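You operate a simulated robot arm through the tools that you are given. There is no shell and no other tool. Be economical: measure what you need, move in short steps, check, and stop when the job is done.

The job below is to be done with a simulated two-armed robot. You get a single attempt, and the scene is never put back.

TASK
Mark the steel strip at the gauge length on the job card.
Fine: hold the marking jig while you set and lock its slider; strip on that jig's rests, press the ink marker on its middle, marker back. Set down upright: ink marker.

It is judged by the outcome, as a careful person would: the job done as asked, and still so three seconds after it is handed in. It fails if anything else is knocked over, pushed out of place, dropped, spilled or broken.

THE ROBOT
Two 7-joint arms with two-finger parallel grippers on one trunk, on a base that drives. Base frame: it is fixed to the floor where the robot stands at the start and does not move with it; the origin is under the middle of the robot, x ahead of it, y to its left, z up. Units: mm, rad, N and s.
The left shoulder is at the start at [50, 168, 1157], the right one opposite. With the tool pointing down near the work surface each hand reaches from about 220 to 660 mm from the robot's upright axis, wherever it stands, measured 20 degrees to its own side. Places, roughly: job card [700, -900, 900]; length slider [500, -100, 900]; rests of the marking jig [500, -200, 900]; slider lock knob [500, -300, 900]; steel strip (26x4x1 cm) [500, 300, 900]. Payload 1.57 kg a hand.
The TCP of each hand is the grasp point between the finger pads, 30 mm short of the fingertips. In the tool frame z runs along the fingers and y along their closing line. The gripper opens to 80 mm. The fingers are 17 mm wide and 12 mm thick; the gripper's body (40 by 82 mm) begins 80 mm behind the TCP.
Orientation is told as [roll, pitch, yaw] about the base's x, y, z axes, in that order, counted from this pose: with the fingers straight down and closing along the base's y, the tool's x points along the base's -x, its y along +y and its z along -z.

THE INTERFACE
- The arms move only by the tool arm_command. It takes "left_commands", "right_commands" or both (then of equal length, played together; a hand with none holds still); each is text: rows parted by semicolons, each of 7 numbers parted by spaces: the turn, a rotation vector about the tool's x, y, z in rad, then the shift along the tool's x, y, z in mm, then the closure, from 0 (fully open) to 1 (shut). In form: rx ry rz x y z gripper; .... A call has 1 to 20 rows; each row is the pose to reach, as a shift and turn from the pose commanded when the call began, along the tool's axes at that moment. Rows are played at 5 a second. More than 50 mm and 0.15 rad between two rows, or a gripper value outside its range, and nothing of the call is played. Where a pose cannot be reached the arm comes as near as it can. A force on the tool above 40 N (or 10 N above the force at the start of the call, whichever is more), or a blocked arm, ends the call early, and 0.2 s more pass. The fingers move at their own pace (about 45 mm/s each) and stop on an object; they squeeze with about 26 N. The grip force told is the motor's: it shows also when the fingers shut on nothing. Time passes only in rows, and 0.2 s behind the last, so rows that repeat a pose let the fingers close. It gives the time, the measured TCP pose, the force on the tool (base axes), the opening and the grip force at its end, in the units of the frame above (readings bear some noise), with the torque about the TCP (base axes, N m) and any sound that the robot's microphone picked up.
- Cameras (640 x 400 px; columns grow to the right, rows downward): "scene" is now at [130.3, -15.8, 1384.1]; the picture's right is [-0.18, -0.98, 0.00], its down [-0.42, 0.08, -0.91] and it looks along [0.89, -0.16, -0.43] (base axes); focal length 222 px, centre (320, 200). "left" rides on the left gripper at [72, 7, -122] in its tool frame; the picture's right is [-0.09, 1.00, 0.00], its down [-0.84, -0.08, -0.54] and it looks along [-0.54, -0.05, 0.84] (tool axes); focal length 238 px, centre (320, 200). "right" rides on the right gripper at [72, -7, -122] in its tool frame; the picture's right is [0.09, 1.00, 0.00], its down [-0.84, 0.08, -0.54] and it looks along [-0.54, 0.05, 0.84] (tool axes); focal length 238 px, centre (320, 200).
- capture(camera): a new picture of that camera. The clock stands still meanwhile.
- slide_trunk(by): slides the trunk up (or, below 0, down) by that many mm; the arms and the scene camera ride with it, the base frame stays. It gives what a move gives, with no picture.
- steer(legs): drives the robot by 1 to 6 legs, each [ahead, left, turn to the left] in mm, mm and rad, along the robot's own axes; the way and the turn of a leg run together, so that a leg with both is an arc; at most 1500 mm and 3.142 rad a leg. The arms and the cameras ride along, it lands a little off, and it stops where it bumps. It gives what a move gives.
- pan_tilt(pan, tilt): turns the head with the scene camera to pan (to the left, within 1.396 rad either way) and tilt (down, from -0.506 to 1.204), counted from straight ahead of the robot. It gives what a move gives.
- pixel_to_xyz(camera, pixels): there is no depth. For up to 12 entries [column, row, z] of the newest picture of that camera ("zoom" is the newest enlarged one), the place [x, y] in the base frame at which the ray of that pixel passes the height z, good to about 2 mm. The clock stands still meanwhile.
- enlarge(camera, box): a new picture of the part [left, top, right, bottom] of that camera's present view, enlarged. The clock stands still meanwhile.
- job_done(): hands the job in; it is judged then, once.

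Work in short steps. Measure before you move; look again where a grasp or a placing could have gone wrong, and mend it. You have 80 turns and 70 pictures in all, those below and enlarged ones among them. Open the grippers and draw the arms clear of the work before you hand the job in, unless the task says otherwise; then end with one line.

The tools are called as a command line: name --argument value ..., lists and objects as JSON in quotes. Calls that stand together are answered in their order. arm_command: Moves the arms, as the interface text tells. Its arguments: {"type":"object","properties":{"left_commands":{"type":"string"},"right_commands":{"type":"string"}},"required":[]} The other tools are called the same way: slide_trunk (by) slides the trunk up or down; steer (legs) drives the base; pan_tilt (pan, tilt) turns the head that bears the scene camera; capture (camera) takes a picture; pixel_to_xyz (camera, pixels) gives the place at which the rays of pixels pass given heights; enlarge (camera, box) takes an enlarged picture of a part of a camera's view; job_done () hands the job in.

At the start:

```text
time_s: 0.0
left_tcp_pos: [346.9, 12.0, 1276.3]
left_orientation: [-0.001, 0.0, 0.0]
left_ft_force: [-0.6, 0.9, 0.0]
left_torque: [-0.05, -0.01, 0.0]
left_opening: 79.9
left_grip_force: 0.1
right_tcp_pos: [291.8, -287.7, 1218.7]
right_orientation: [0.0, 0.0, 0.0]
right_ft_force: [-0.6, -0.3, 0.8]
right_torque: [0.02, -0.01, -0.01]
right_opening: 80.3
right_grip_force: 0.0
trunk travel left (down, up): [-325.0, 118.0]
robot x, y, heading: [-2.9, 1.2, -0.002]
head pan, tilt: [-0.178, 0.44]
```

scene: 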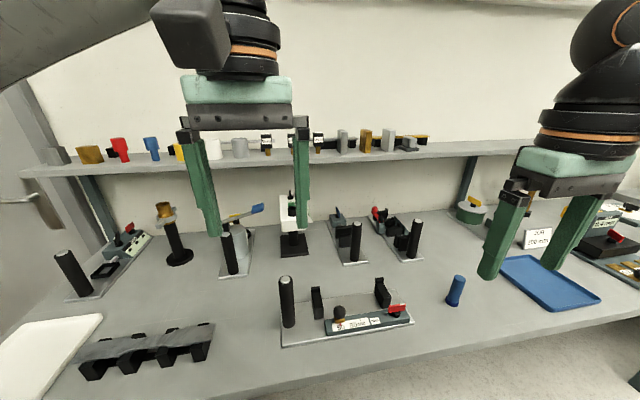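
right: 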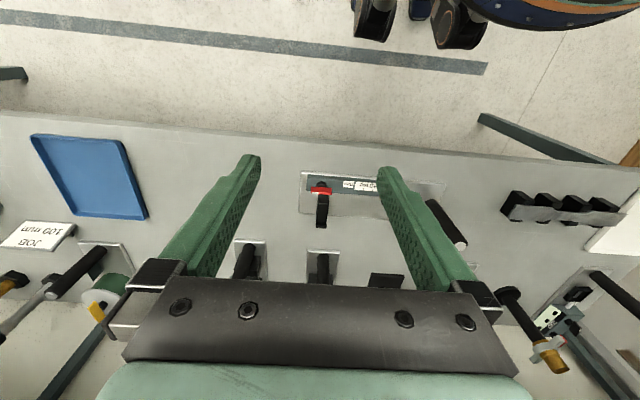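
left: 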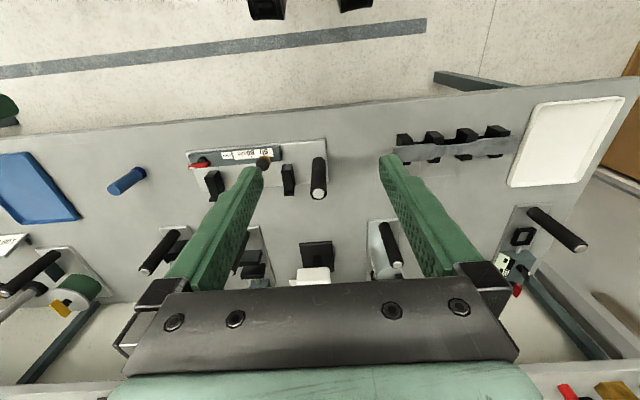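

The marking jig is around (345,315) in the scene view, the job card around (537,238) and the blue marker at (456,290). I'll enlarge the card and the jig.

enlarge --camera "scene" --box '[500, 190, 640, 280]'

enlarge --camera "scene" --box '[270, 260, 480, 360]'

```text
4.44 times, centred on (570, 235) of scene
```

zoom: 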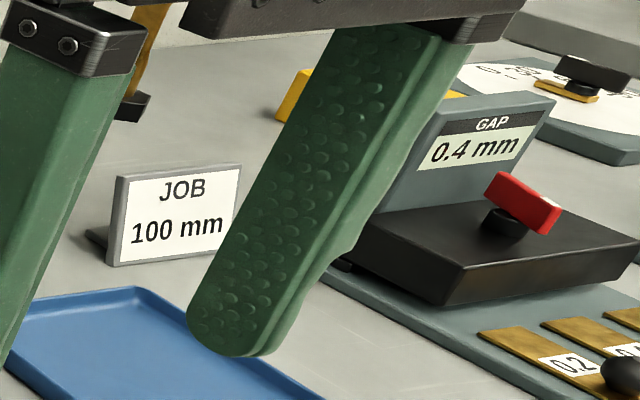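

```text
3.05 times, centred on (375, 310) of scene
```

zoom: 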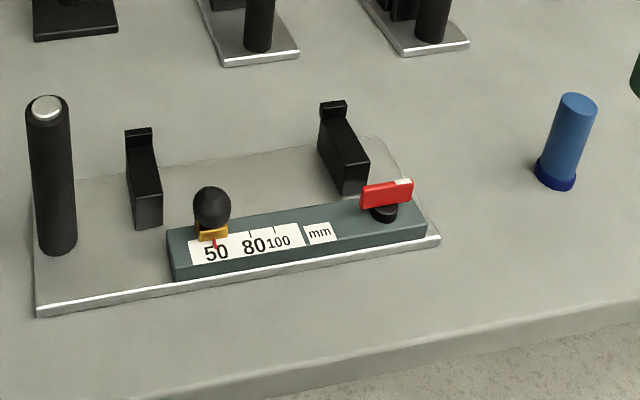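

The card says 100 mm, and the pointer sits at 50. I'll triangulate the table height from jig corners seen in both the scene and left cameras.

pixel_to_xyz --camera "scene" --pixels '[[414, 323, 850], [414, 323, 900], [282.5, 347.7, 850], [282.5, 347.7, 900]]'

pixel_to_xyz --camera "left" --pixels '[[186, 151, 850], [186, 151, 900], [326, 138, 850], [326, 138, 900]]'

pan_tilt --pan 0.1 --tilt 0.9

capture --camera "scene"

```text
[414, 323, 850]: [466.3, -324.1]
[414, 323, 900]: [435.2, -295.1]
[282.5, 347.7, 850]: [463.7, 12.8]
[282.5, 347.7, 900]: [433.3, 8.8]
```

```text
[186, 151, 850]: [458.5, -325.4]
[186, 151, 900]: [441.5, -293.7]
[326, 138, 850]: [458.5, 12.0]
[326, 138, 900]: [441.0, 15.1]
```

```text
time_s: 0.9
left_tcp_pos: [347.4, 11.5, 1276.8]
left_orientation: [0.0, -0.002, 0.0]
left_ft_force: [-0.3, 0.7, -0.3]
left_torque: [-0.02, 0.01, 0.01]
left_opening: 80.0
left_grip_force: 0.1
right_tcp_pos: [291.7, -288.0, 1218.2]
right_orientation: [0.0, 0.001, 0.001]
right_ft_force: [-0.4, 0.4, 0.4]
right_torque: [0.0, -0.02, -0.03]
right_opening: 79.9
right_grip_force: 0.0
trunk travel left (down, up): [-325.0, 118.0]
robot x, y, heading: [2.9, -0.1, 0.002]
head pan, tilt: [0.099, 0.901]
```

```text
64 pictures are left
```

scene: 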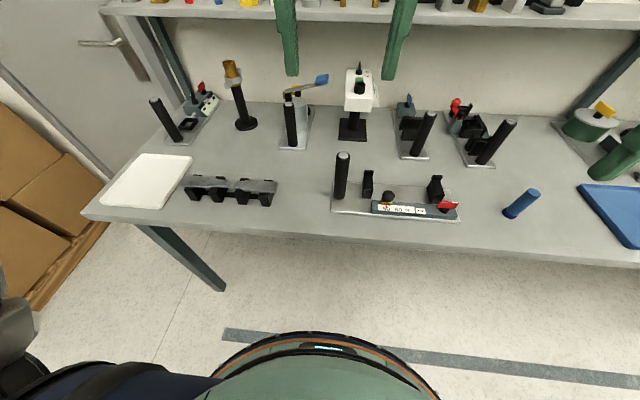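

The plate is about z 875. I'll take enlarged views of the jig, strip stand and marker from this steeper angle.

enlarge --camera "scene" --box '[320, 140, 480, 240]'

pixel_to_xyz --camera "scene" --pixels '[[459, 221, 850], [459, 221, 900], [331, 212, 850], [331, 212, 900]]'

enlarge --camera "left" --box '[160, 120, 350, 220]'

enlarge --camera "scene" --box '[170, 150, 298, 230]'

```text
4.00 times, centred on (400, 190) of scene
```

zoom: 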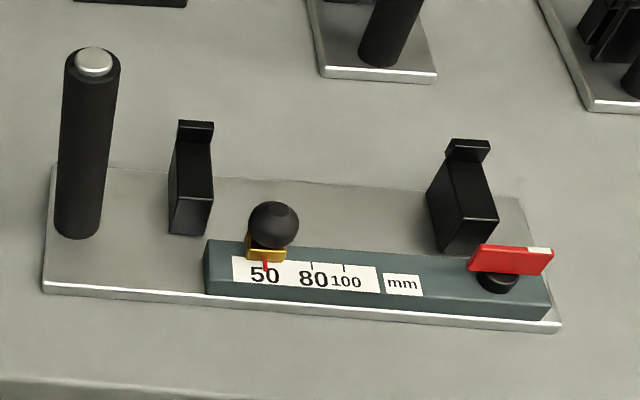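

```text
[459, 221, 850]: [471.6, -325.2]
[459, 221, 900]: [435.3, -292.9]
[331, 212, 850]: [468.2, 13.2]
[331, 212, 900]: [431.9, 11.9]
```

```text
3.37 times, centred on (255, 170) of left
```

zoom: 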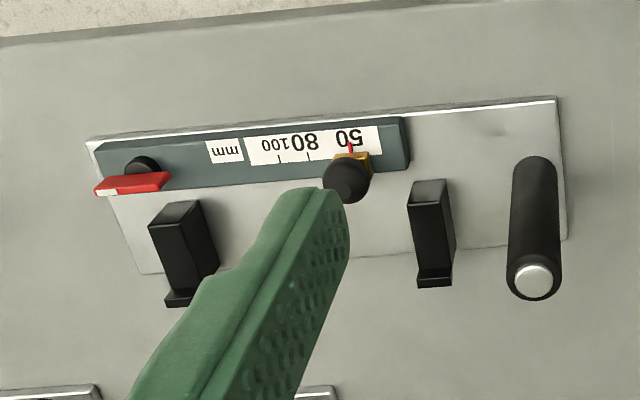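

```text
5.00 times, centred on (234, 190) of scene
```

zoom: 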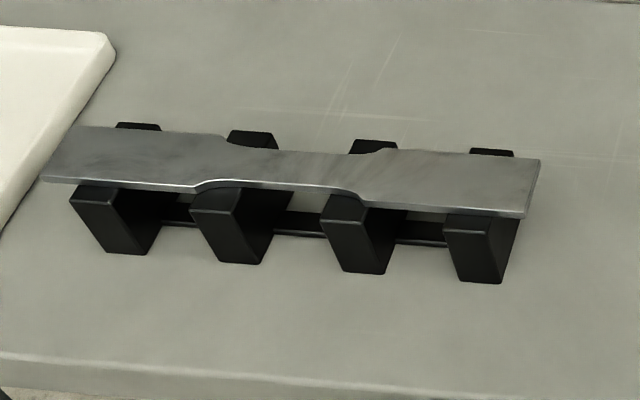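

I'll query positions of the handle top/base, slider knob, lever, rests, marker and strip at plausible heights.

pixel_to_xyz --camera "scene" --pixels '[[339.5, 198, 877], [343.5, 155.5, 980], [343.5, 155.5, 1000], [388.5, 196, 920], [386.2, 205.5, 900], [397.8, 206.3, 900], [406, 206.8, 900], [449, 205, 910], [444.5, 210, 900], [368, 175, 930], [437, 178, 930], [507, 215, 873]]'

pixel_to_xyz --camera "left" --pixels '[[318.6, 194.4, 980], [318.6, 194.4, 1000], [263, 163, 920], [263.9, 155, 900], [251.5, 157, 900], [242.4, 158, 900], [112, 188, 873], [140, 174, 960], [140, 174, 980]]'

```text
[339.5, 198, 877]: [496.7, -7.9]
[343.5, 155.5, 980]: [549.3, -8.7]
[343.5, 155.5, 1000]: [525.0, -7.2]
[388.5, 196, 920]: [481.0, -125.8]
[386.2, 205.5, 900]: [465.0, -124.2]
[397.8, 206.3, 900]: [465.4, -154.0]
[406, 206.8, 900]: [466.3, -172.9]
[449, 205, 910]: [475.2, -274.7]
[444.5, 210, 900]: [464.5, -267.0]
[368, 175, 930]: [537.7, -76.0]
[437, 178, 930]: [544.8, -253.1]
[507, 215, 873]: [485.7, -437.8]
```

```text
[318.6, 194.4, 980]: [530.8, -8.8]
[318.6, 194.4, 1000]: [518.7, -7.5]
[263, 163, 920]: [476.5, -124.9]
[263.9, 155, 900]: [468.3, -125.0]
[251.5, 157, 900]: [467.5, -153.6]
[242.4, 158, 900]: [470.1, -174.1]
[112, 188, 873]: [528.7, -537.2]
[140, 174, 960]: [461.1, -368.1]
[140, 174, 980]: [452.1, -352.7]
```

Handle top is ≈(512,-7,1010), knob ≈(479,-125,920), scale 50/80/100 at y −124/−154/−174. I'll bring left above the handle and right above the slider for close views.

arm_command --left_commands "0 0 0 -20 -2 28 0;0 0 0 -41 -5 57 0;0 0 0 -62 -7 85 0;0 0 0 -83 -9 113 0;0 0 0 -103 -12 142 0;0 0 0 -124 -14 170 0;0 0 0 -144 -16 180 0;0 0 0 -165 -18 187 0" --right_commands "0 0 0 -22 20 15 0;0 0 0 -45 40 30 0;0 0 0 -68 60 45 0;0 0 0 -90 80 60 0;0 0 0 -113 100 75 0;0 0 0 -135 120 90 0;0 0 0 -155 140 105 0;0 0 0 -175 150 119 0"

capture --camera "left"

capture --camera "right"

```text
time_s: 2.7
left_tcp_pos: [511.8, -6.2, 1087.2]
left_orientation: [0.0, 0.0, -0.001]
left_ft_force: [-0.5, 0.3, -0.3]
left_torque: [0.0, -0.01, -0.02]
left_opening: 80.1
left_grip_force: 0.1
right_tcp_pos: [454.8, -152.5, 1095.5]
right_orientation: [0.0, -0.004, -0.003]
right_ft_force: [0.5, 0.5, 0.8]
right_torque: [0.0, 0.0, -0.02]
right_opening: 80.0
right_grip_force: 0.0
right hand out of reach, approached as far as the arm can: row 8
trunk travel left (down, up): [-325.0, 118.0]
robot x, y, heading: [-3.4, 3.2, 0.001]
head pan, tilt: [0.099, 0.901]
```

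```text
60 pictures are left
```

left: 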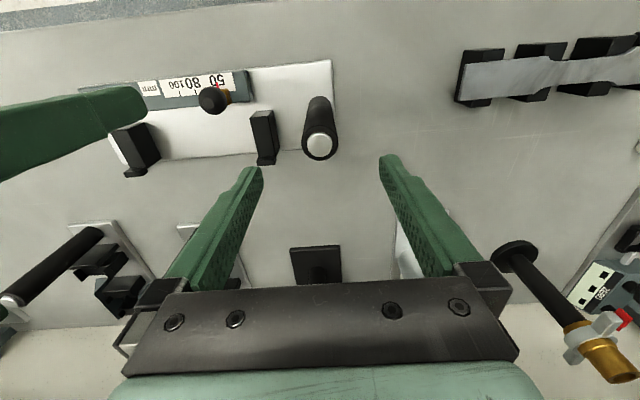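

```text
59 pictures are left
```

right: 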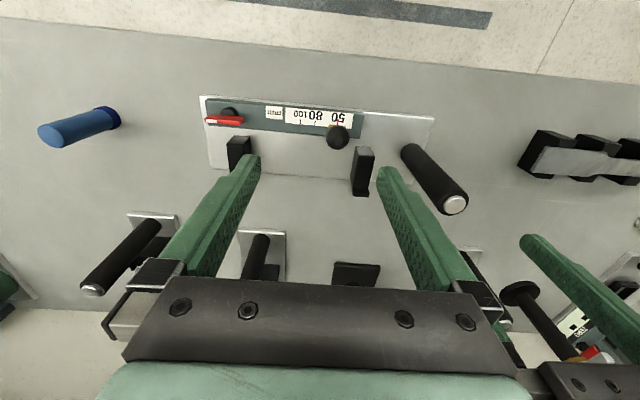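

The right hand stopped a bit short at its limit. I'll triangulate the handle top and knob from these two pictures.

pixel_to_xyz --camera "left" --pixels '[[319, 145, 980], [319, 145, 1010], [213, 100, 910], [213, 100, 930], [318, 98, 877], [258, 112, 930], [258, 112, 910]]'

pixel_to_xyz --camera "right" --pixels '[[454, 204, 980], [454, 204, 1010], [338, 137, 910], [338, 137, 930], [337, 123, 900], [315, 122, 900], [301, 121, 900], [228, 113, 900], [224, 120, 915], [118, 117, 873], [50, 136, 960]]'

enlarge --camera "right" --box '[190, 80, 350, 180]'

enlarge --camera "right" --box '[20, 80, 148, 160]'

```text
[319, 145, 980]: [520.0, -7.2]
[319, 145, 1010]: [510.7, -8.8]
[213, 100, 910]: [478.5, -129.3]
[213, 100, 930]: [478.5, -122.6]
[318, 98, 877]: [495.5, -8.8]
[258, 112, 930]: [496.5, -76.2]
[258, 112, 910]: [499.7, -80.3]
```

```text
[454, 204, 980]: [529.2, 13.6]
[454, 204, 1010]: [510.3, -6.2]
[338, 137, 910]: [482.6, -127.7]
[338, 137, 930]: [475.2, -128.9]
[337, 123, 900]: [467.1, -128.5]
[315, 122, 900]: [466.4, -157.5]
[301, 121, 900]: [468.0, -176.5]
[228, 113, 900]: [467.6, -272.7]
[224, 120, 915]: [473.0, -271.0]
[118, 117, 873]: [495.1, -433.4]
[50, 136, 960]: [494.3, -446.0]
```

```text
4.00 times, centred on (270, 130) of right
```

zoom: 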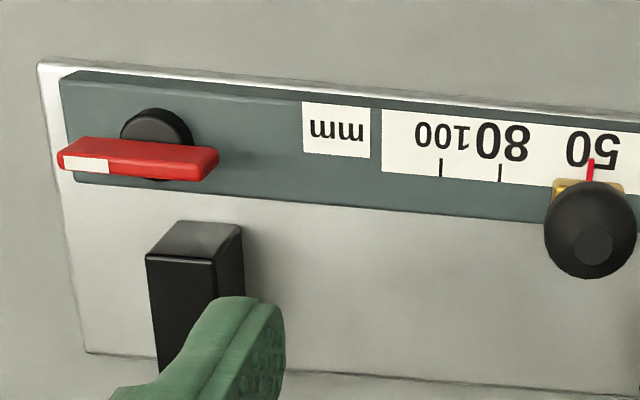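

```text
5.00 times, centred on (84, 120) of right
```

zoom: 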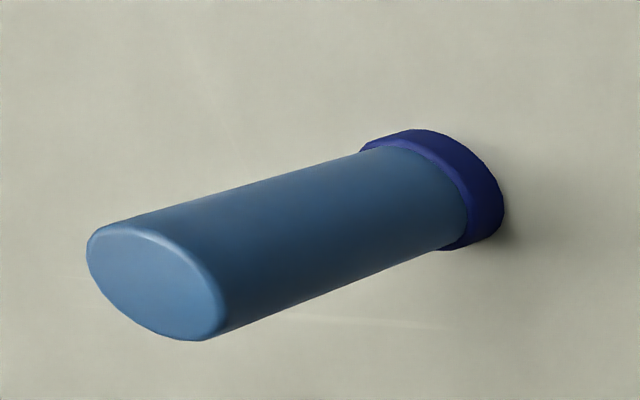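

Handle axis is confirmed at (510.5,-7.5) with the top at 1010. The left hand descends and grips it.

arm_command --left_commands "0 0 0 1 -1 40 0;0 0 0 1 -1 75 0;0 0 0 1 -1 105 0;0 0 0 1 -1 105 1;0 0 0 1 -1 105 1;0 0 0 1 -1 105 1;0 0 0 1 -1 105 1"

capture --camera "left"

```text
time_s: 4.3
left_tcp_pos: [511.5, -7.5, 984.4]
left_orientation: [-0.001, 0.001, 0.002]
left_ft_force: [-0.5, 3.2, 0.2]
left_torque: [-0.28, -0.04, 0.06]
left_opening: 31.8
left_grip_force: 23.2
right_tcp_pos: [453.6, -150.1, 1096.4]
right_orientation: [0.003, -0.003, -0.002]
right_ft_force: [-0.7, -0.1, 0.6]
right_torque: [0.0, 0.01, 0.01]
right_opening: 79.9
right_grip_force: 0.1
trunk travel left (down, up): [-325.0, 118.0]
robot x, y, heading: [1.5, -0.0, -0.003]
head pan, tilt: [0.099, 0.901]
```

```text
56 pictures are left
```

left: 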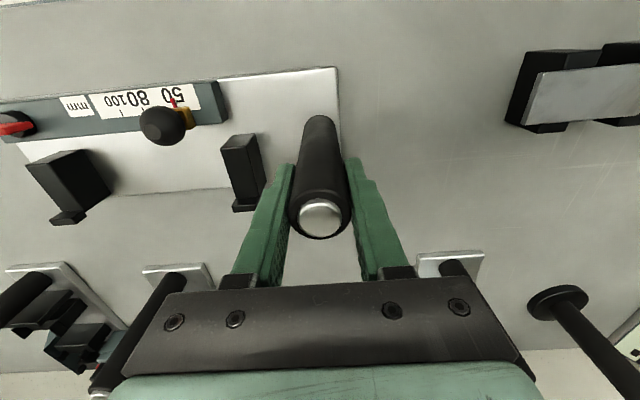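

Handle gripped (32 mm). Right hand goes down above the knob, first to z ≈ 1000.

arm_command --right_commands "0 0 0 0 8 35 0;0 0 0 -8 16 65 0;0 0 0 -24 25 96 0;0 0 0 -24 25 96 0"

capture --camera "right"

```text
time_s: 5.3
left_tcp_pos: [511.2, -9.0, 983.7]
left_orientation: [0.0, 0.0, 0.0]
left_ft_force: [1.0, 1.9, 0.3]
left_torque: [-0.31, -0.04, 0.06]
left_opening: 31.9
left_grip_force: 25.8
right_tcp_pos: [459.5, -152.4, 1006.0]
right_orientation: [0.001, -0.001, 0.001]
right_ft_force: [-0.2, -0.5, 0.0]
right_torque: [-0.03, -0.02, -0.04]
right_opening: 80.0
right_grip_force: 0.0
right hand out of reach, approached as far as the arm can: row 1, 2, 3, 4
trunk travel left (down, up): [-325.0, 118.0]
robot x, y, heading: [-1.6, 1.1, 0.002]
head pan, tilt: [0.099, 0.901]
```

```text
55 pictures are left
```

right: 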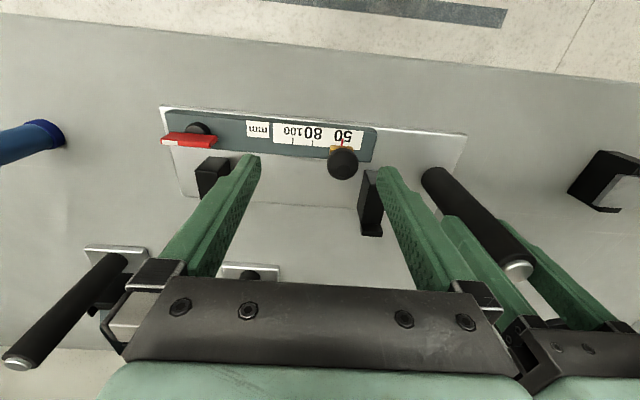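

y seems stuck near −152. I'll test whether it is a reach limit by trying a nearer x with the same y.

arm_command --right_commands "0 0 0 30 0 0 0;0 0 0 30 15 0 0;0 0 0 30 27 0 0;0 0 0 30 27 0 0"

```text
time_s: 6.3
left_tcp_pos: [510.1, -8.4, 985.1]
left_orientation: [-0.001, 0.001, 0.001]
left_ft_force: [0.2, -0.4, -0.6]
left_torque: [0.32, -0.03, -0.11]
left_opening: 31.6
left_grip_force: 25.4
right_tcp_pos: [427.5, -130.7, 1005.3]
right_orientation: [0.003, -0.001, -0.001]
right_ft_force: [-0.2, 0.5, 0.4]
right_torque: [-0.05, 0.0, 0.0]
right_opening: 80.0
right_grip_force: 0.1
right hand out of reach, approached as far as the arm can: row 3, 4
trunk travel left (down, up): [-325.0, 118.0]
robot x, y, heading: [3.4, -1.5, 0.004]
head pan, tilt: [0.099, 0.901]
```

The limit matches a constant ~150 mm hand-to-hand spacing, so I'll lean the right hand (roll +0.22, fingers pointing toward +y) to bring its tips to the knob while its body stays clear.

arm_command --right_commands "0 0 0 0 -25 0 0.3;-0.12 0 0 -15 -25 0 0.3;-0.24 0 0 -35 -15 10 0.3;-0.24 0 0 -50 -3 28 0.3;-0.24 0 0 -50 -3 28 0.3"

capture --camera "right"

```text
time_s: 7.5
left_tcp_pos: [508.8, -8.9, 984.3]
left_orientation: [-0.001, -0.001, 0.0]
left_ft_force: [0.1, 0.4, -0.2]
left_torque: [-0.29, 0.0, -0.08]
left_opening: 31.5
left_grip_force: 26.1
right_tcp_pos: [478.0, -132.4, 975.8]
right_orientation: [0.24, 0.001, 0.002]
right_ft_force: [0.9, 0.4, 1.1]
right_torque: [0.0, 0.01, 0.03]
right_opening: 56.0
right_grip_force: 0.1
trunk travel left (down, up): [-325.0, 118.0]
robot x, y, heading: [1.9, -1.9, -0.003]
head pan, tilt: [0.099, 0.901]
```

```text
54 pictures are left
```

right: 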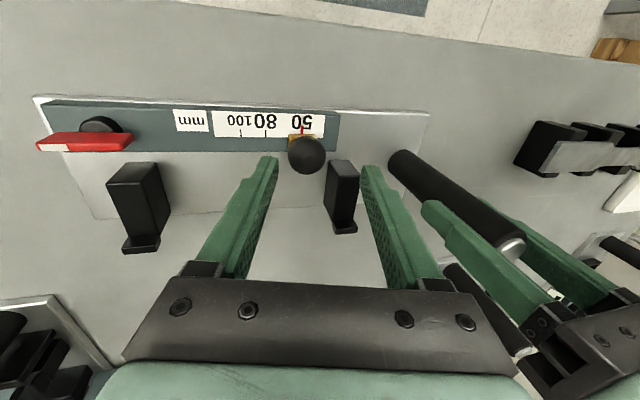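

Reached. I'll verify the knob and tick positions from this closer picture.

pixel_to_xyz --camera "right" --pixels '[[306, 154, 920], [306, 154, 930], [302, 130, 900], [265, 132, 900], [241, 131, 900], [98, 124, 905], [37, 147, 915], [131, 142, 915], [343, 165, 940]]'

enlarge --camera "left" --box '[0, 60, 240, 210]'

```text
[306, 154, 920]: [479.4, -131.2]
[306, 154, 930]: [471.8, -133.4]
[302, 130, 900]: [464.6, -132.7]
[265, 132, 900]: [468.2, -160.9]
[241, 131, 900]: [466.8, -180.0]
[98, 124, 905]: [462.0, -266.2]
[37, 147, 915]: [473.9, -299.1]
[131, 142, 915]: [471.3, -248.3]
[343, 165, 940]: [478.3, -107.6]
```

```text
2.67 times, centred on (120, 135) of left
```

zoom: 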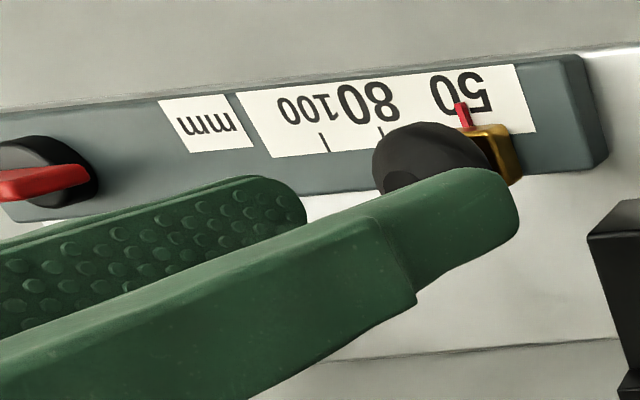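

Knob ≈(478,-129,920). I'll lower straight down to TCP z≈941 and close on the knob.

arm_command --right_commands "0 0 0 0 -4 17 0.3;0 0 0 0 -8.3 34 0.3;0 0 0 0 -8.3 34 1;0 0 0 0 -8.3 34 1;0 0 0 0 -8.3 34 1;0 0 0 0 -8.3 34 1"

enlarge --camera "right" --box '[160, 80, 400, 230]'

```text
time_s: 8.9
left_tcp_pos: [510.2, -9.1, 984.7]
left_orientation: [0.001, 0.0, 0.0]
left_ft_force: [1.1, -3.2, -0.2]
left_torque: [0.54, 0.05, 0.11]
left_opening: 31.8
left_grip_force: 26.8
right_tcp_pos: [474.8, -135.9, 944.8]
right_orientation: [0.242, -0.002, 0.0]
right_ft_force: [-0.1, 5.1, -1.2]
right_torque: [0.1, -0.08, 0.04]
right_opening: 28.7
right_grip_force: 26.1
right hand out of reach, approached as far as the arm can: row 2, 3, 4, 5, 6
trunk travel left (down, up): [-325.0, 118.0]
robot x, y, heading: [1.2, -1.1, 0.0]
head pan, tilt: [0.099, 0.901]
```

```text
2.67 times, centred on (280, 155) of right
```

zoom: 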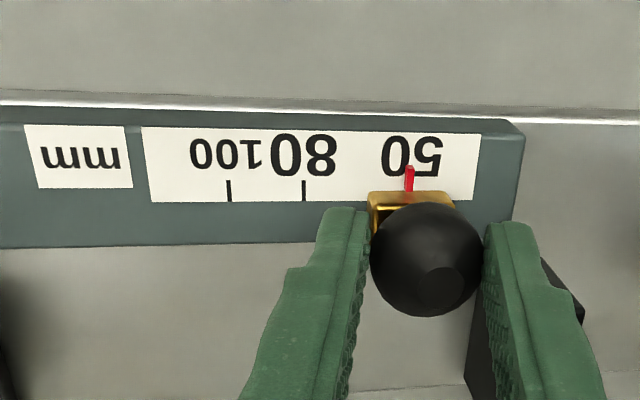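

Knob is gripped (28.7 mm). I'll slide it ~44 mm toward −y in small steps and check the pointer.

arm_command --right_commands "0 0 0 0 -9.7 -2.4 1;0 0 0 0 -19.4 -4.8 1;0 0 0 0 -29.1 -7.1 1;0 0 0 0 -37 -9.1 1;0 0 0 0 -42.7 -10.5 1;0 0 0 0 -42.7 -10.5 1"

enlarge --camera "right" --box '[200, 80, 440, 230]'

```text
time_s: 10.3
left_tcp_pos: [510.1, -8.7, 983.6]
left_orientation: [-0.001, 0.001, 0.0]
left_ft_force: [2.7, -3.4, 1.2]
left_torque: [-0.07, -0.05, 0.05]
left_opening: 31.5
left_grip_force: 26.0
right_tcp_pos: [474.7, -180.6, 943.0]
right_orientation: [0.241, -0.001, -0.002]
right_ft_force: [-2.3, 2.4, 4.5]
right_torque: [0.16, 0.24, 0.08]
right_opening: 28.8
right_grip_force: 25.4
trunk travel left (down, up): [-325.0, 118.0]
robot x, y, heading: [0.2, -1.1, 0.001]
head pan, tilt: [0.099, 0.901]
```

```text
2.67 times, centred on (320, 155) of right
```

zoom: 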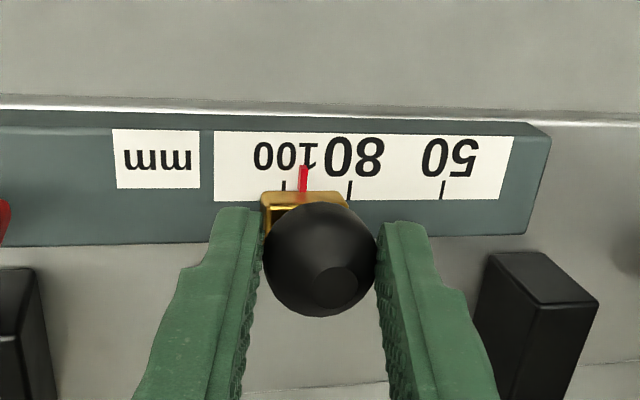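

The pointer is at px 303 against the 100 tick at 284 (≈3.2 px/mm), so ~5.8 mm remains. I'll move that and verify from two cameras.

arm_command --right_commands "0 0 0 0 -3 -0.7 1;0 0 0 0 -5.7 -1.4 1;0 0 0 0 -5.7 -1.4 1"

enlarge --camera "right" --box '[240, 110, 368, 190]'

enlarge --camera "scene" --box '[370, 180, 450, 230]'

```text
time_s: 11.1
left_tcp_pos: [509.6, -9.2, 984.2]
left_orientation: [0.001, 0.002, -0.001]
left_ft_force: [2.3, -8.0, -0.5]
left_torque: [0.77, 0.0, 0.25]
left_opening: 31.6
left_grip_force: 25.6
right_tcp_pos: [475.5, -185.9, 944.0]
right_orientation: [0.243, 0.0, 0.001]
right_ft_force: [-2.3, 10.5, 2.6]
right_torque: [0.23, 0.19, 0.12]
right_opening: 28.6
right_grip_force: 26.3
trunk travel left (down, up): [-325.0, 118.0]
robot x, y, heading: [-0.3, 1.6, 0.001]
head pan, tilt: [0.099, 0.901]
```

```text
5.00 times, centred on (304, 150) of right
```

zoom: 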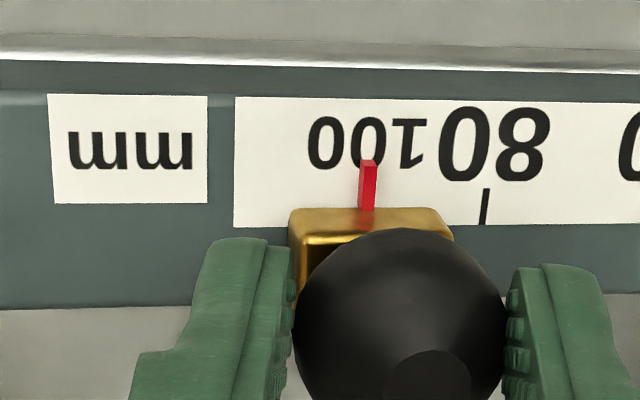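

```text
8.00 times, centred on (410, 205) of scene
```

zoom: 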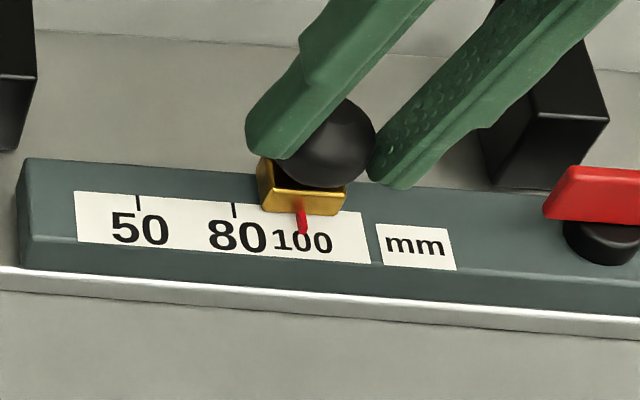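

The pointer aligns with the "100" label centre in both views (right: 366 vs 368; scene: 302 vs 303, opposite parallaxes). I'll release, rise, and check unobstructed.

arm_command --right_commands "0 0 0 0 0 0 0.5;0 0 0 0 0 0 0.4;0 0 0 0 0 0 0.3;0 0 0 0 0 -30 0.3;0 0 0 0 -15 -70 0.3;0 0 0 0 -50 -90 0.3"

enlarge --camera "right" --box '[230, 90, 390, 190]'

enlarge --camera "scene" --box '[370, 180, 450, 230]'

```text
time_s: 12.5
left_tcp_pos: [512.2, -8.4, 983.8]
left_orientation: [-0.001, 0.001, 0.0]
left_ft_force: [-0.8, -0.5, 0.8]
left_torque: [-0.43, 0.28, -0.04]
left_opening: 31.7
left_grip_force: 25.7
right_tcp_pos: [474.4, -255.9, 1020.3]
right_orientation: [0.241, 0.0, -0.001]
right_ft_force: [0.4, -0.8, -0.2]
right_torque: [0.01, 0.01, -0.02]
right_opening: 55.8
right_grip_force: 0.0
trunk travel left (down, up): [-325.0, 118.0]
robot x, y, heading: [1.2, 3.3, -0.001]
head pan, tilt: [0.099, 0.901]
```

```text
4.00 times, centred on (310, 140) of right
```

zoom: 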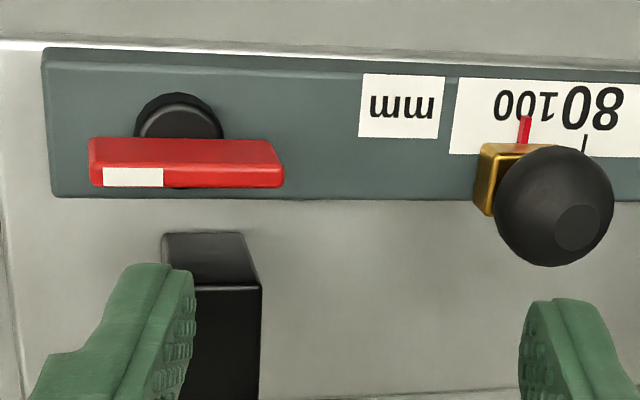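

```text
8.00 times, centred on (410, 205) of scene
```

zoom: 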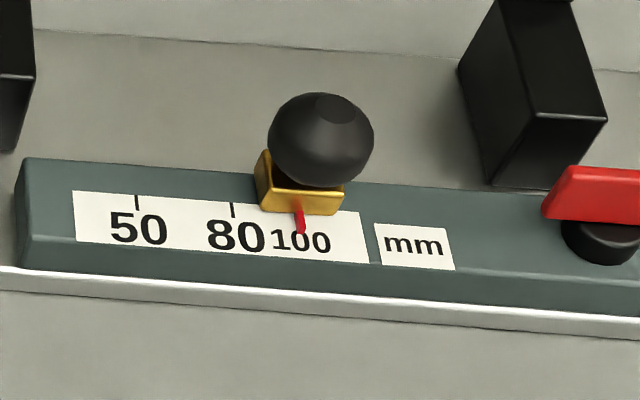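

Slider sits at 100. Now I'll triangulate the lock lever: in the right zoom its bar spans (88–285, 139–186), with the top face near row 176.

pixel_to_xyz --camera "right" --pixels '[[252.5, 134, 910], [252.5, 134, 920], [252.5, 134, 930], [301, 134, 910], [301, 134, 920], [301, 134, 930], [274.5, 122, 900]]'

pixel_to_xyz --camera "scene" --pixels '[[440, 202, 910], [440, 202, 920], [440, 202, 930], [457.5, 203.3, 910], [457.5, 203.3, 920], [457.5, 203.3, 930], [444.2, 210.7, 900]]'

enlarge --camera "scene" --box '[420, 180, 484, 220]'

```text
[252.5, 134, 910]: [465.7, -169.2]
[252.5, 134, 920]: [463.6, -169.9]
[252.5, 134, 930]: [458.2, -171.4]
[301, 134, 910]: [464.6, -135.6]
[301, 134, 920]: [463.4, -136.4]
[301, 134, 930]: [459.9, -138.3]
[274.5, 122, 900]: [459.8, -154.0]
```

```text
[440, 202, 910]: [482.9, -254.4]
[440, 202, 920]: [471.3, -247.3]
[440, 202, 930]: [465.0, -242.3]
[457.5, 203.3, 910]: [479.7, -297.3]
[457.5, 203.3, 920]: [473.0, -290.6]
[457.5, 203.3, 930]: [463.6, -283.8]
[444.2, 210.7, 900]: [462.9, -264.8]
```

```text
10.00 times, centred on (452, 200) of scene
```

zoom: 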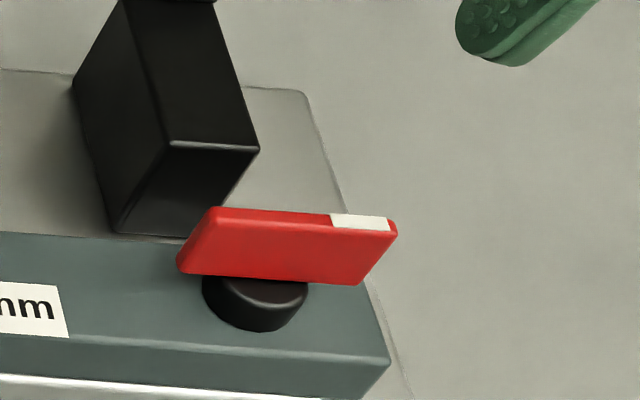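

The right-camera query used the older full picture, so I'll take a fresh one.

capture --camera "right"

pixel_to_xyz --camera "right" --pixels '[[252.5, 134, 910], [252.5, 134, 920], [252.5, 134, 930], [301, 134, 910], [301, 134, 920], [301, 134, 930], [274.5, 122, 900], [274.5, 118, 900]]'

```text
45 pictures are left
```

right: 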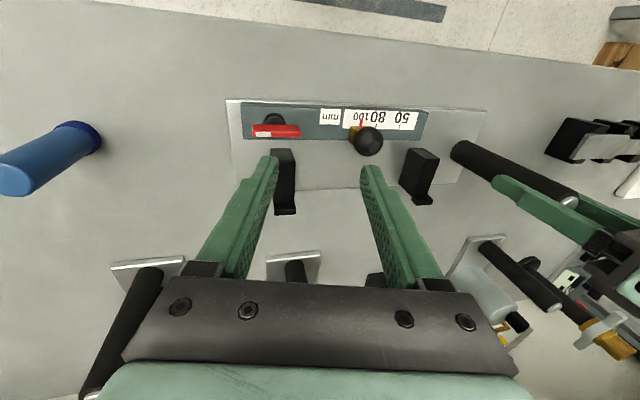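

```text
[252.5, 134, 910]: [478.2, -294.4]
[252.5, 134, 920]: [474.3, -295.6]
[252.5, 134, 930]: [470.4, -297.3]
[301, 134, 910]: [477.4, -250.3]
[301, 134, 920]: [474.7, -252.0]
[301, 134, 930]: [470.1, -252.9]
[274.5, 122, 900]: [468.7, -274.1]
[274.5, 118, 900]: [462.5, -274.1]
```

Lever bar is centred ≈(474,-273), 44 mm long along y, top z≈915. I'll level the right hand and shift to the pivot, and check where the far rest's near face is.

arm_command --right_commands "0.12 0 0 0 -8 -2 0.3;0.241 0 0 0 -16.5 -4 0.65;0.241 0 0 0 -16.5 -4 0.65"

pixel_to_xyz --camera "scene" --pixels '[[431.4, 203.5, 877], [441, 203.5, 877], [436, 194, 915], [446, 194.7, 915]]'

pixel_to_xyz --camera "right" --pixels '[[272, 149, 915], [272, 149, 925], [292, 149, 915], [292, 149, 925]]'

```text
time_s: 13.3
left_tcp_pos: [510.7, -8.9, 984.4]
left_orientation: [0.002, 0.0, 0.0]
left_ft_force: [-0.4, 2.0, 0.9]
left_torque: [-0.53, 0.1, -0.04]
left_opening: 31.7
left_grip_force: 26.2
right_tcp_pos: [475.4, -275.0, 1020.5]
right_orientation: [-0.002, 0.0, 0.0]
right_ft_force: [-0.4, -0.3, -0.2]
right_torque: [0.0, 0.0, 0.01]
right_opening: 28.0
right_grip_force: 0.1
trunk travel left (down, up): [-325.0, 118.0]
robot x, y, heading: [1.7, -0.4, -0.005]
head pan, tilt: [0.099, 0.901]
```

```text
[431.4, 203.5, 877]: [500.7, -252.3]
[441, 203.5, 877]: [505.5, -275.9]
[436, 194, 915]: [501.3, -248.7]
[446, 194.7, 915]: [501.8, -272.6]
```

```text
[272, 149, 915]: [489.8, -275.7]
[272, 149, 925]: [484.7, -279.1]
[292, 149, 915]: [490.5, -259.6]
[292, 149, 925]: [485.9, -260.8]
```

Next I'll yaw the right hand +90° (camera swings to −y side) above the lever and look.

arm_command --right_commands "0 0 -0.145 0 0 0 0.7;0 0 -0.29 0 0 0 0.7;0 0 -0.43 0 0 0 0.7;0 0 -0.57 0 0 0 0.7;0 0 -0.71 0 0 0 0.7;0 0 -0.86 0 0 0 0.7;0 0 -1.0 0 0 0 0.7;0 0 -1.14 0 0 0 0.7;0 0 -1.28 0 0 0 0.7;0 0 -1.42 1 1 10 0.7;0 0 -1.57 3 2 30 0.7;0 0 -1.57 3 2 30 0.7"

capture --camera "right"

```text
time_s: 15.9
left_tcp_pos: [510.7, -7.6, 983.6]
left_orientation: [0.0, 0.002, 0.0]
left_ft_force: [-1.2, 2.4, 0.2]
left_torque: [-0.42, 0.12, -0.05]
left_opening: 31.7
left_grip_force: 25.7
right_tcp_pos: [289.5, -122.1, 934.7]
right_orientation: [-0.03, 0.011, 1.533]
right_ft_force: [-0.3, 0.0, -1.0]
right_torque: [0.01, 0.03, 0.03]
right_opening: 23.8
right_grip_force: 0.0
right hand out of reach, approached as far as the arm can: row 5, 6, 7, 8, 9, 10, 11, 12
trunk travel left (down, up): [-325.0, 118.0]
robot x, y, heading: [0.0, -0.5, -0.004]
head pan, tilt: [0.099, 0.901]
```

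```text
44 pictures are left
```

right: 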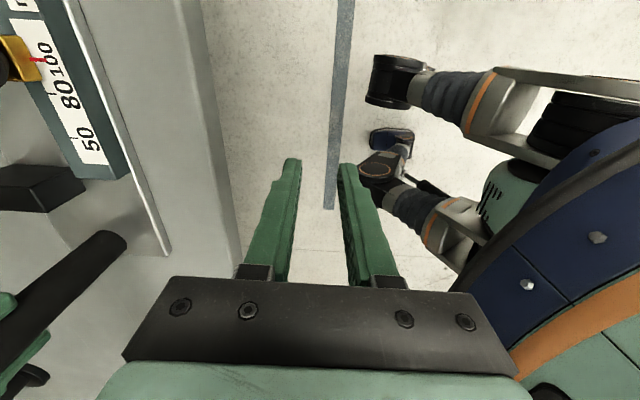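

Yaw +90° is beyond the wrist limit and the arm drifted back to (289,-122,935), apparently without touching anything. I'll raise and unwind to yaw 0.

arm_command --right_commands "0 0 0 0 0 -45 0.7;0 0 0 0 0 -90 0.7;0 0 0.14 0 0 -90 0.7;0 0 0.28 10 0 -90 0.7;0 0 0.42 25 0 -90 0.7;0 0 0.56 40 0 -90 0.7;0 0 0.7 60 0 -90 0.7;0 0 0.84 80 0 -90 0.7;0 0 0.98 100 -15 -90 0.7;0 0 1.12 120 -30 -90 0.7;0 0 1.26 140 -45 -90 0.7;0 0 1.4 150 -60 -90 0.7;0 0 1.53 150 -80 -90 0.7;0 0 1.53 150 -80 -90 0.7"

capture --camera "scene"

```text
time_s: 18.9
left_tcp_pos: [510.3, -8.9, 984.3]
left_orientation: [0.0, -0.001, 0.001]
left_ft_force: [1.4, 2.2, 0.2]
left_torque: [-0.37, 0.03, -0.06]
left_opening: 31.6
left_grip_force: 26.1
right_tcp_pos: [366.5, -274.2, 1016.3]
right_orientation: [-0.012, -0.03, -0.002]
right_ft_force: [-0.5, 0.0, 0.1]
right_torque: [0.02, 0.04, -0.02]
right_opening: 24.0
right_grip_force: 0.0
right hand out of reach, approached as far as the arm can: row 1, 2
trunk travel left (down, up): [-325.0, 118.0]
robot x, y, heading: [3.7, -1.5, 0.003]
head pan, tilt: [0.099, 0.901]
```

```text
43 pictures are left
```

scene: 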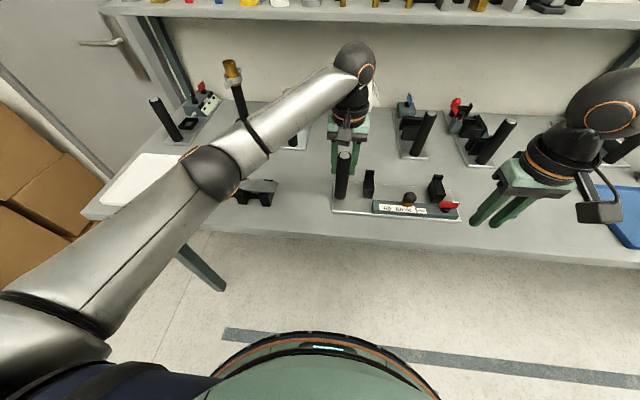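

Everything is in place. I'll return above the lever and try the other yaw (−90°), stopping if unreachable.

arm_command --right_commands "0 0.015 0 -45 0 -3 0.7;0 0.03 0 -75 0 -6 0.7;0 0.03 0 -104 1 -6 0.7;0 0.03 0.14 -104 1 -6 0.7;0 0.03 0.28 -104 1 -6 0.7;0 0.03 0.42 -104 1 -6 0.7;0 0.03 0.56 -104 1 -6 0.7;0 0.03 0.7 -104 1 -6 0.7"

```text
time_s: 20.7
left_tcp_pos: [510.8, -8.0, 983.7]
left_orientation: [-0.001, 0.0, 0.0]
left_ft_force: [0.5, 2.6, 0.4]
left_torque: [-0.38, 0.01, -0.01]
left_opening: 31.9
left_grip_force: 26.3
right_tcp_pos: [473.5, -273.0, 1023.6]
right_orientation: [0.0, -0.003, -0.703]
right_ft_force: [-0.8, 0.0, -0.5]
right_torque: [0.01, 0.01, -0.01]
right_opening: 24.1
right_grip_force: 0.1
trunk travel left (down, up): [-325.0, 118.0]
robot x, y, heading: [1.1, 0.6, -0.001]
head pan, tilt: [0.099, 0.901]
```

Yaw −0.70 is reachable; continuing to −1.57.

arm_command --right_commands "0 0 0.14 0 0 0 0.7;0 0 0.28 0 0 0 0.7;0 0 0.42 0 0 0 0.7;0 0 0.56 0 0 0 0.7;0 0 0.7 0 0 0 0.7;0 0 0.84 0 0 0 0.7;0 0 0.867 0 0 0 0.7;0 0 0.867 0 0 0 0.7"

capture --camera "right"

```text
time_s: 22.5
left_tcp_pos: [511.0, -9.2, 983.7]
left_orientation: [0.0, 0.0, 0.001]
left_ft_force: [0.8, 2.8, 0.3]
left_torque: [-0.32, 0.01, -0.02]
left_opening: 31.8
left_grip_force: 25.5
right_tcp_pos: [473.7, -273.1, 1023.4]
right_orientation: [0.002, -0.002, -1.57]
right_ft_force: [-0.1, 0.9, 0.4]
right_torque: [-0.02, -0.03, 0.02]
right_opening: 24.2
right_grip_force: 0.1
trunk travel left (down, up): [-325.0, 118.0]
robot x, y, heading: [-4.8, 0.3, 0.001]
head pan, tilt: [0.099, 0.901]
```

```text
42 pictures are left
```

right: 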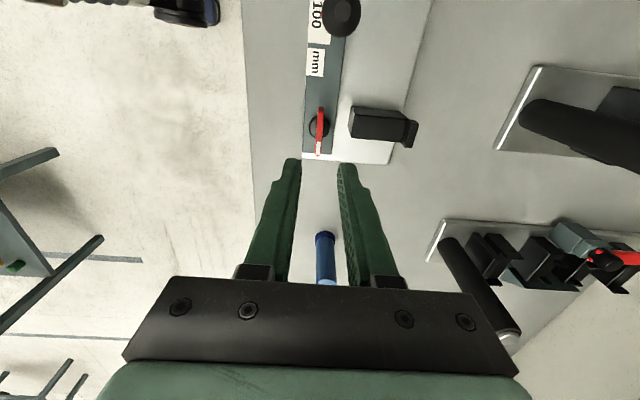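

Reached. Lever in this view spans rows 107–155 at column ~321, hub (319,122), rest near face at column ~350. Measuring these.

pixel_to_xyz --camera "right" --pixels '[[323, 107, 915], [320, 155, 915], [319, 124, 892], [350, 108, 915], [350, 135, 915], [350, 135, 930], [321, 130, 915], [320, 240, 873]]'

enlarge --camera "right" --box '[256, 90, 384, 170]'

```text
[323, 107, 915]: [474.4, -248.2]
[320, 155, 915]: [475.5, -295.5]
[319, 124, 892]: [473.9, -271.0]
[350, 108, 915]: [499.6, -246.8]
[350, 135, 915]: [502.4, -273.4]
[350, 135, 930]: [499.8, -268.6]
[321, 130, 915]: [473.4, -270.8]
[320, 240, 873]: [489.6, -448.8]
```

```text
5.00 times, centred on (320, 130) of right
```

zoom: 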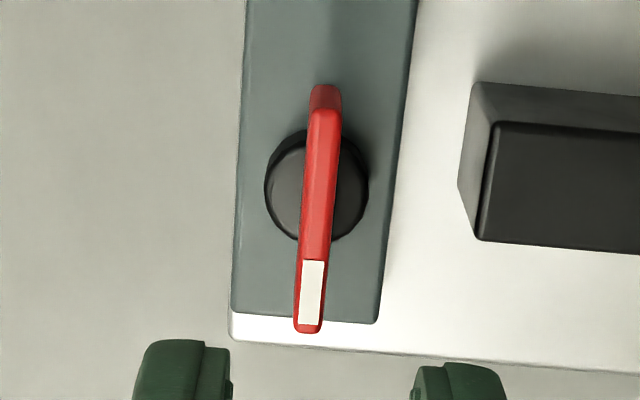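

Pivot ≈(474,-271), bar 6 mm thick. I'll narrow the opening to ~16 mm, descend to z≈931 and grip the lever.

arm_command --right_commands "0 0 0 2 0.5 30 0.8;0 0 0 2 0.5 60 0.8;0 0 0 2 0.5 80 0.8;0 0 0 2 0.5 92 0.8;0 0 0 2 0.5 92 1;0 0 0 2 0.5 92 1;0 0 0 2 0.5 92 1"

```text
time_s: 24.1
left_tcp_pos: [509.8, -8.3, 983.7]
left_orientation: [-0.001, -0.001, 0.0]
left_ft_force: [-0.1, -0.5, 0.9]
left_torque: [0.39, 0.02, 0.03]
left_opening: 31.8
left_grip_force: 26.2
right_tcp_pos: [471.9, -271.5, 930.1]
right_orientation: [0.003, -0.004, -1.566]
right_ft_force: [0.0, 1.2, 0.8]
right_torque: [-0.47, 0.14, -0.01]
right_opening: 5.9
right_grip_force: 25.5
trunk travel left (down, up): [-325.0, 118.0]
robot x, y, heading: [-3.0, -3.3, 0.005]
head pan, tilt: [0.099, 0.901]
```

Lever gripped (5.9 mm). I'll test a small CCW turn (0.25 rad) and read torque.

arm_command --right_commands "0 0 -0.08 0 0 0 1;0 0 -0.16 0 0 0 1;0 0 -0.25 0 0 0 1;0 0 -0.25 0 0 0 1"

enlarge --camera "scene" --box '[420, 170, 500, 220]'

```text
time_s: 25.1
left_tcp_pos: [511.0, -7.6, 984.8]
left_orientation: [0.0, 0.002, 0.001]
left_ft_force: [0.6, -0.6, -0.1]
left_torque: [0.35, 0.11, 0.31]
left_opening: 31.5
left_grip_force: 26.4
right_tcp_pos: [474.0, -272.1, 930.2]
right_orientation: [0.003, -0.004, -1.316]
right_ft_force: [-1.0, 1.1, 0.9]
right_torque: [-0.02, 0.35, -0.5]
right_opening: 9.4
right_grip_force: 26.2
trunk travel left (down, up): [-325.0, 118.0]
robot x, y, heading: [1.9, -1.7, 0.003]
head pan, tilt: [0.099, 0.901]
```

```text
8.00 times, centred on (460, 195) of scene
```

zoom: 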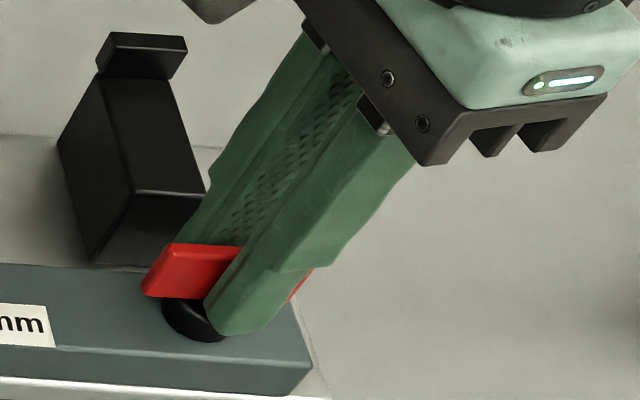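

Blocked CCW (opening grew to 9.4 mm, −0.5 N·m). So it turns CW; I'll go back and rotate the other way, beyond −1.57.

arm_command --right_commands "0 0 0.12 0 0 0 1;0 0 0.25 0 0 0 1;0 0 0.35 0 0 0 1;0 0 0.45 0 0 0 1;0 0 0.55 0 0 0 1;0 0 0.55 0 0 0 1"

enlarge --camera "scene" --box '[420, 170, 500, 220]'

```text
time_s: 26.5
left_tcp_pos: [511.1, -9.2, 984.8]
left_orientation: [0.0, -0.001, 0.001]
left_ft_force: [-0.5, -2.5, 0.2]
left_torque: [0.71, -0.2, -0.35]
left_opening: 31.9
left_grip_force: 26.2
right_tcp_pos: [474.2, -271.4, 931.3]
right_orientation: [0.006, -0.001, -1.87]
right_ft_force: [5.1, 2.4, 2.9]
right_torque: [-0.49, 0.35, 0.01]
right_opening: 5.7
right_grip_force: 25.9
trunk travel left (down, up): [-325.0, 118.0]
robot x, y, heading: [0.5, -1.2, -0.002]
head pan, tilt: [0.099, 0.901]
```

```text
8.00 times, centred on (460, 195) of scene
```

zoom: 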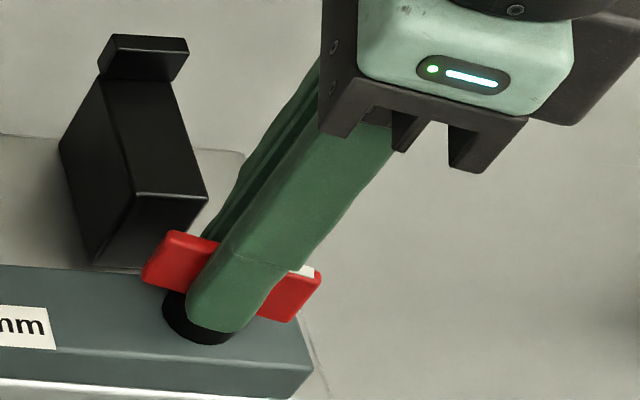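

Lever follows CW with 5.7 mm opening and no resistance. Continuing CW.

arm_command --right_commands "0 0 0.12 0 0 0 1;0 0 0.24 0 0 0 1;0 0 0.36 0 0 0 1;0 0 0.48 0 0 0 1;0 0 0.6 0 0 0 1;0 0 0.6 0 0 0 1"

```text
time_s: 27.9
left_tcp_pos: [509.4, -9.1, 984.2]
left_orientation: [-0.001, 0.0, -0.001]
left_ft_force: [-2.7, -2.2, 0.8]
left_torque: [0.46, -0.25, -0.3]
left_opening: 31.8
left_grip_force: 26.1
right_tcp_pos: [471.0, -270.5, 930.6]
right_orientation: [0.004, 0.001, -2.47]
right_ft_force: [3.1, 1.1, -0.9]
right_torque: [-0.11, 0.41, 0.01]
right_opening: 5.5
right_grip_force: 25.9
trunk travel left (down, up): [-325.0, 118.0]
robot x, y, heading: [1.4, -4.2, 0.006]
head pan, tilt: [0.099, 0.901]
```

Turned ~0.9 rad freely; continue another 0.7 while watching for a stop.

arm_command --right_commands "0 0 0.12 0 0 0 1;0 0 0.24 0 0 0 1;0 0 0.36 0 0 0 1;0 0 0.48 0 0 0 1;0 0 0.6 0 0 0 1;0 0 0.7 0 0 0 1;0 0 0.7 0 0 0 1"

enlarge --camera "scene" --box '[420, 170, 500, 220]'

```text
time_s: 29.5
left_tcp_pos: [510.4, -10.0, 984.3]
left_orientation: [0.0, 0.001, -0.001]
left_ft_force: [-0.6, -1.2, 1.5]
left_torque: [0.12, 0.07, 0.08]
left_opening: 31.7
left_grip_force: 25.8
right_tcp_pos: [473.7, -271.9, 931.9]
right_orientation: [0.0, 0.005, 3.115]
right_ft_force: [-1.6, 1.5, 0.1]
right_torque: [0.32, 0.29, 0.46]
right_opening: 5.6
right_grip_force: 25.5
trunk travel left (down, up): [-325.0, 118.0]
robot x, y, heading: [-3.4, 1.5, -0.004]
head pan, tilt: [0.099, 0.901]
```

```text
8.00 times, centred on (460, 195) of scene
```

zoom: 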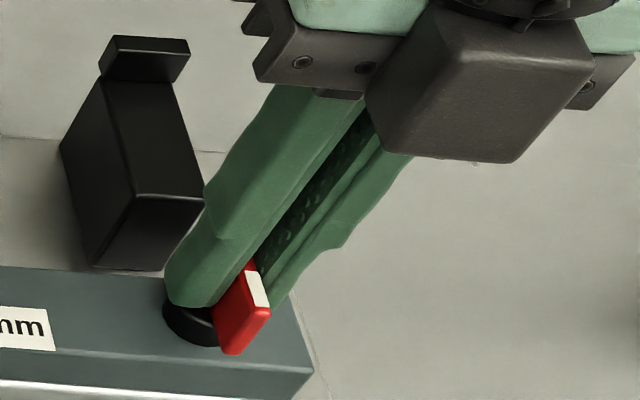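

Lever now points along x with 0.46 N·m resistance — probably the stop. A small nudge will confirm it.

arm_command --right_commands "0 0 0.06 0 0 0 1;0 0 0.12 0 0 0 1;0 0 0.12 0 0 0 1"

```text
time_s: 30.3
left_tcp_pos: [510.8, -8.6, 984.5]
left_orientation: [0.0, -0.001, 0.0]
left_ft_force: [0.1, 1.1, 0.3]
left_torque: [-0.67, -0.03, -0.07]
left_opening: 31.4
left_grip_force: 26.5
right_tcp_pos: [472.2, -272.2, 931.7]
right_orientation: [0.003, 0.005, 2.997]
right_ft_force: [-1.3, -3.9, 1.0]
right_torque: [0.29, 0.35, 0.46]
right_opening: 7.6
right_grip_force: 26.1
trunk travel left (down, up): [-325.0, 118.0]
robot x, y, heading: [0.2, -0.5, -0.0]
head pan, tilt: [0.099, 0.901]
```

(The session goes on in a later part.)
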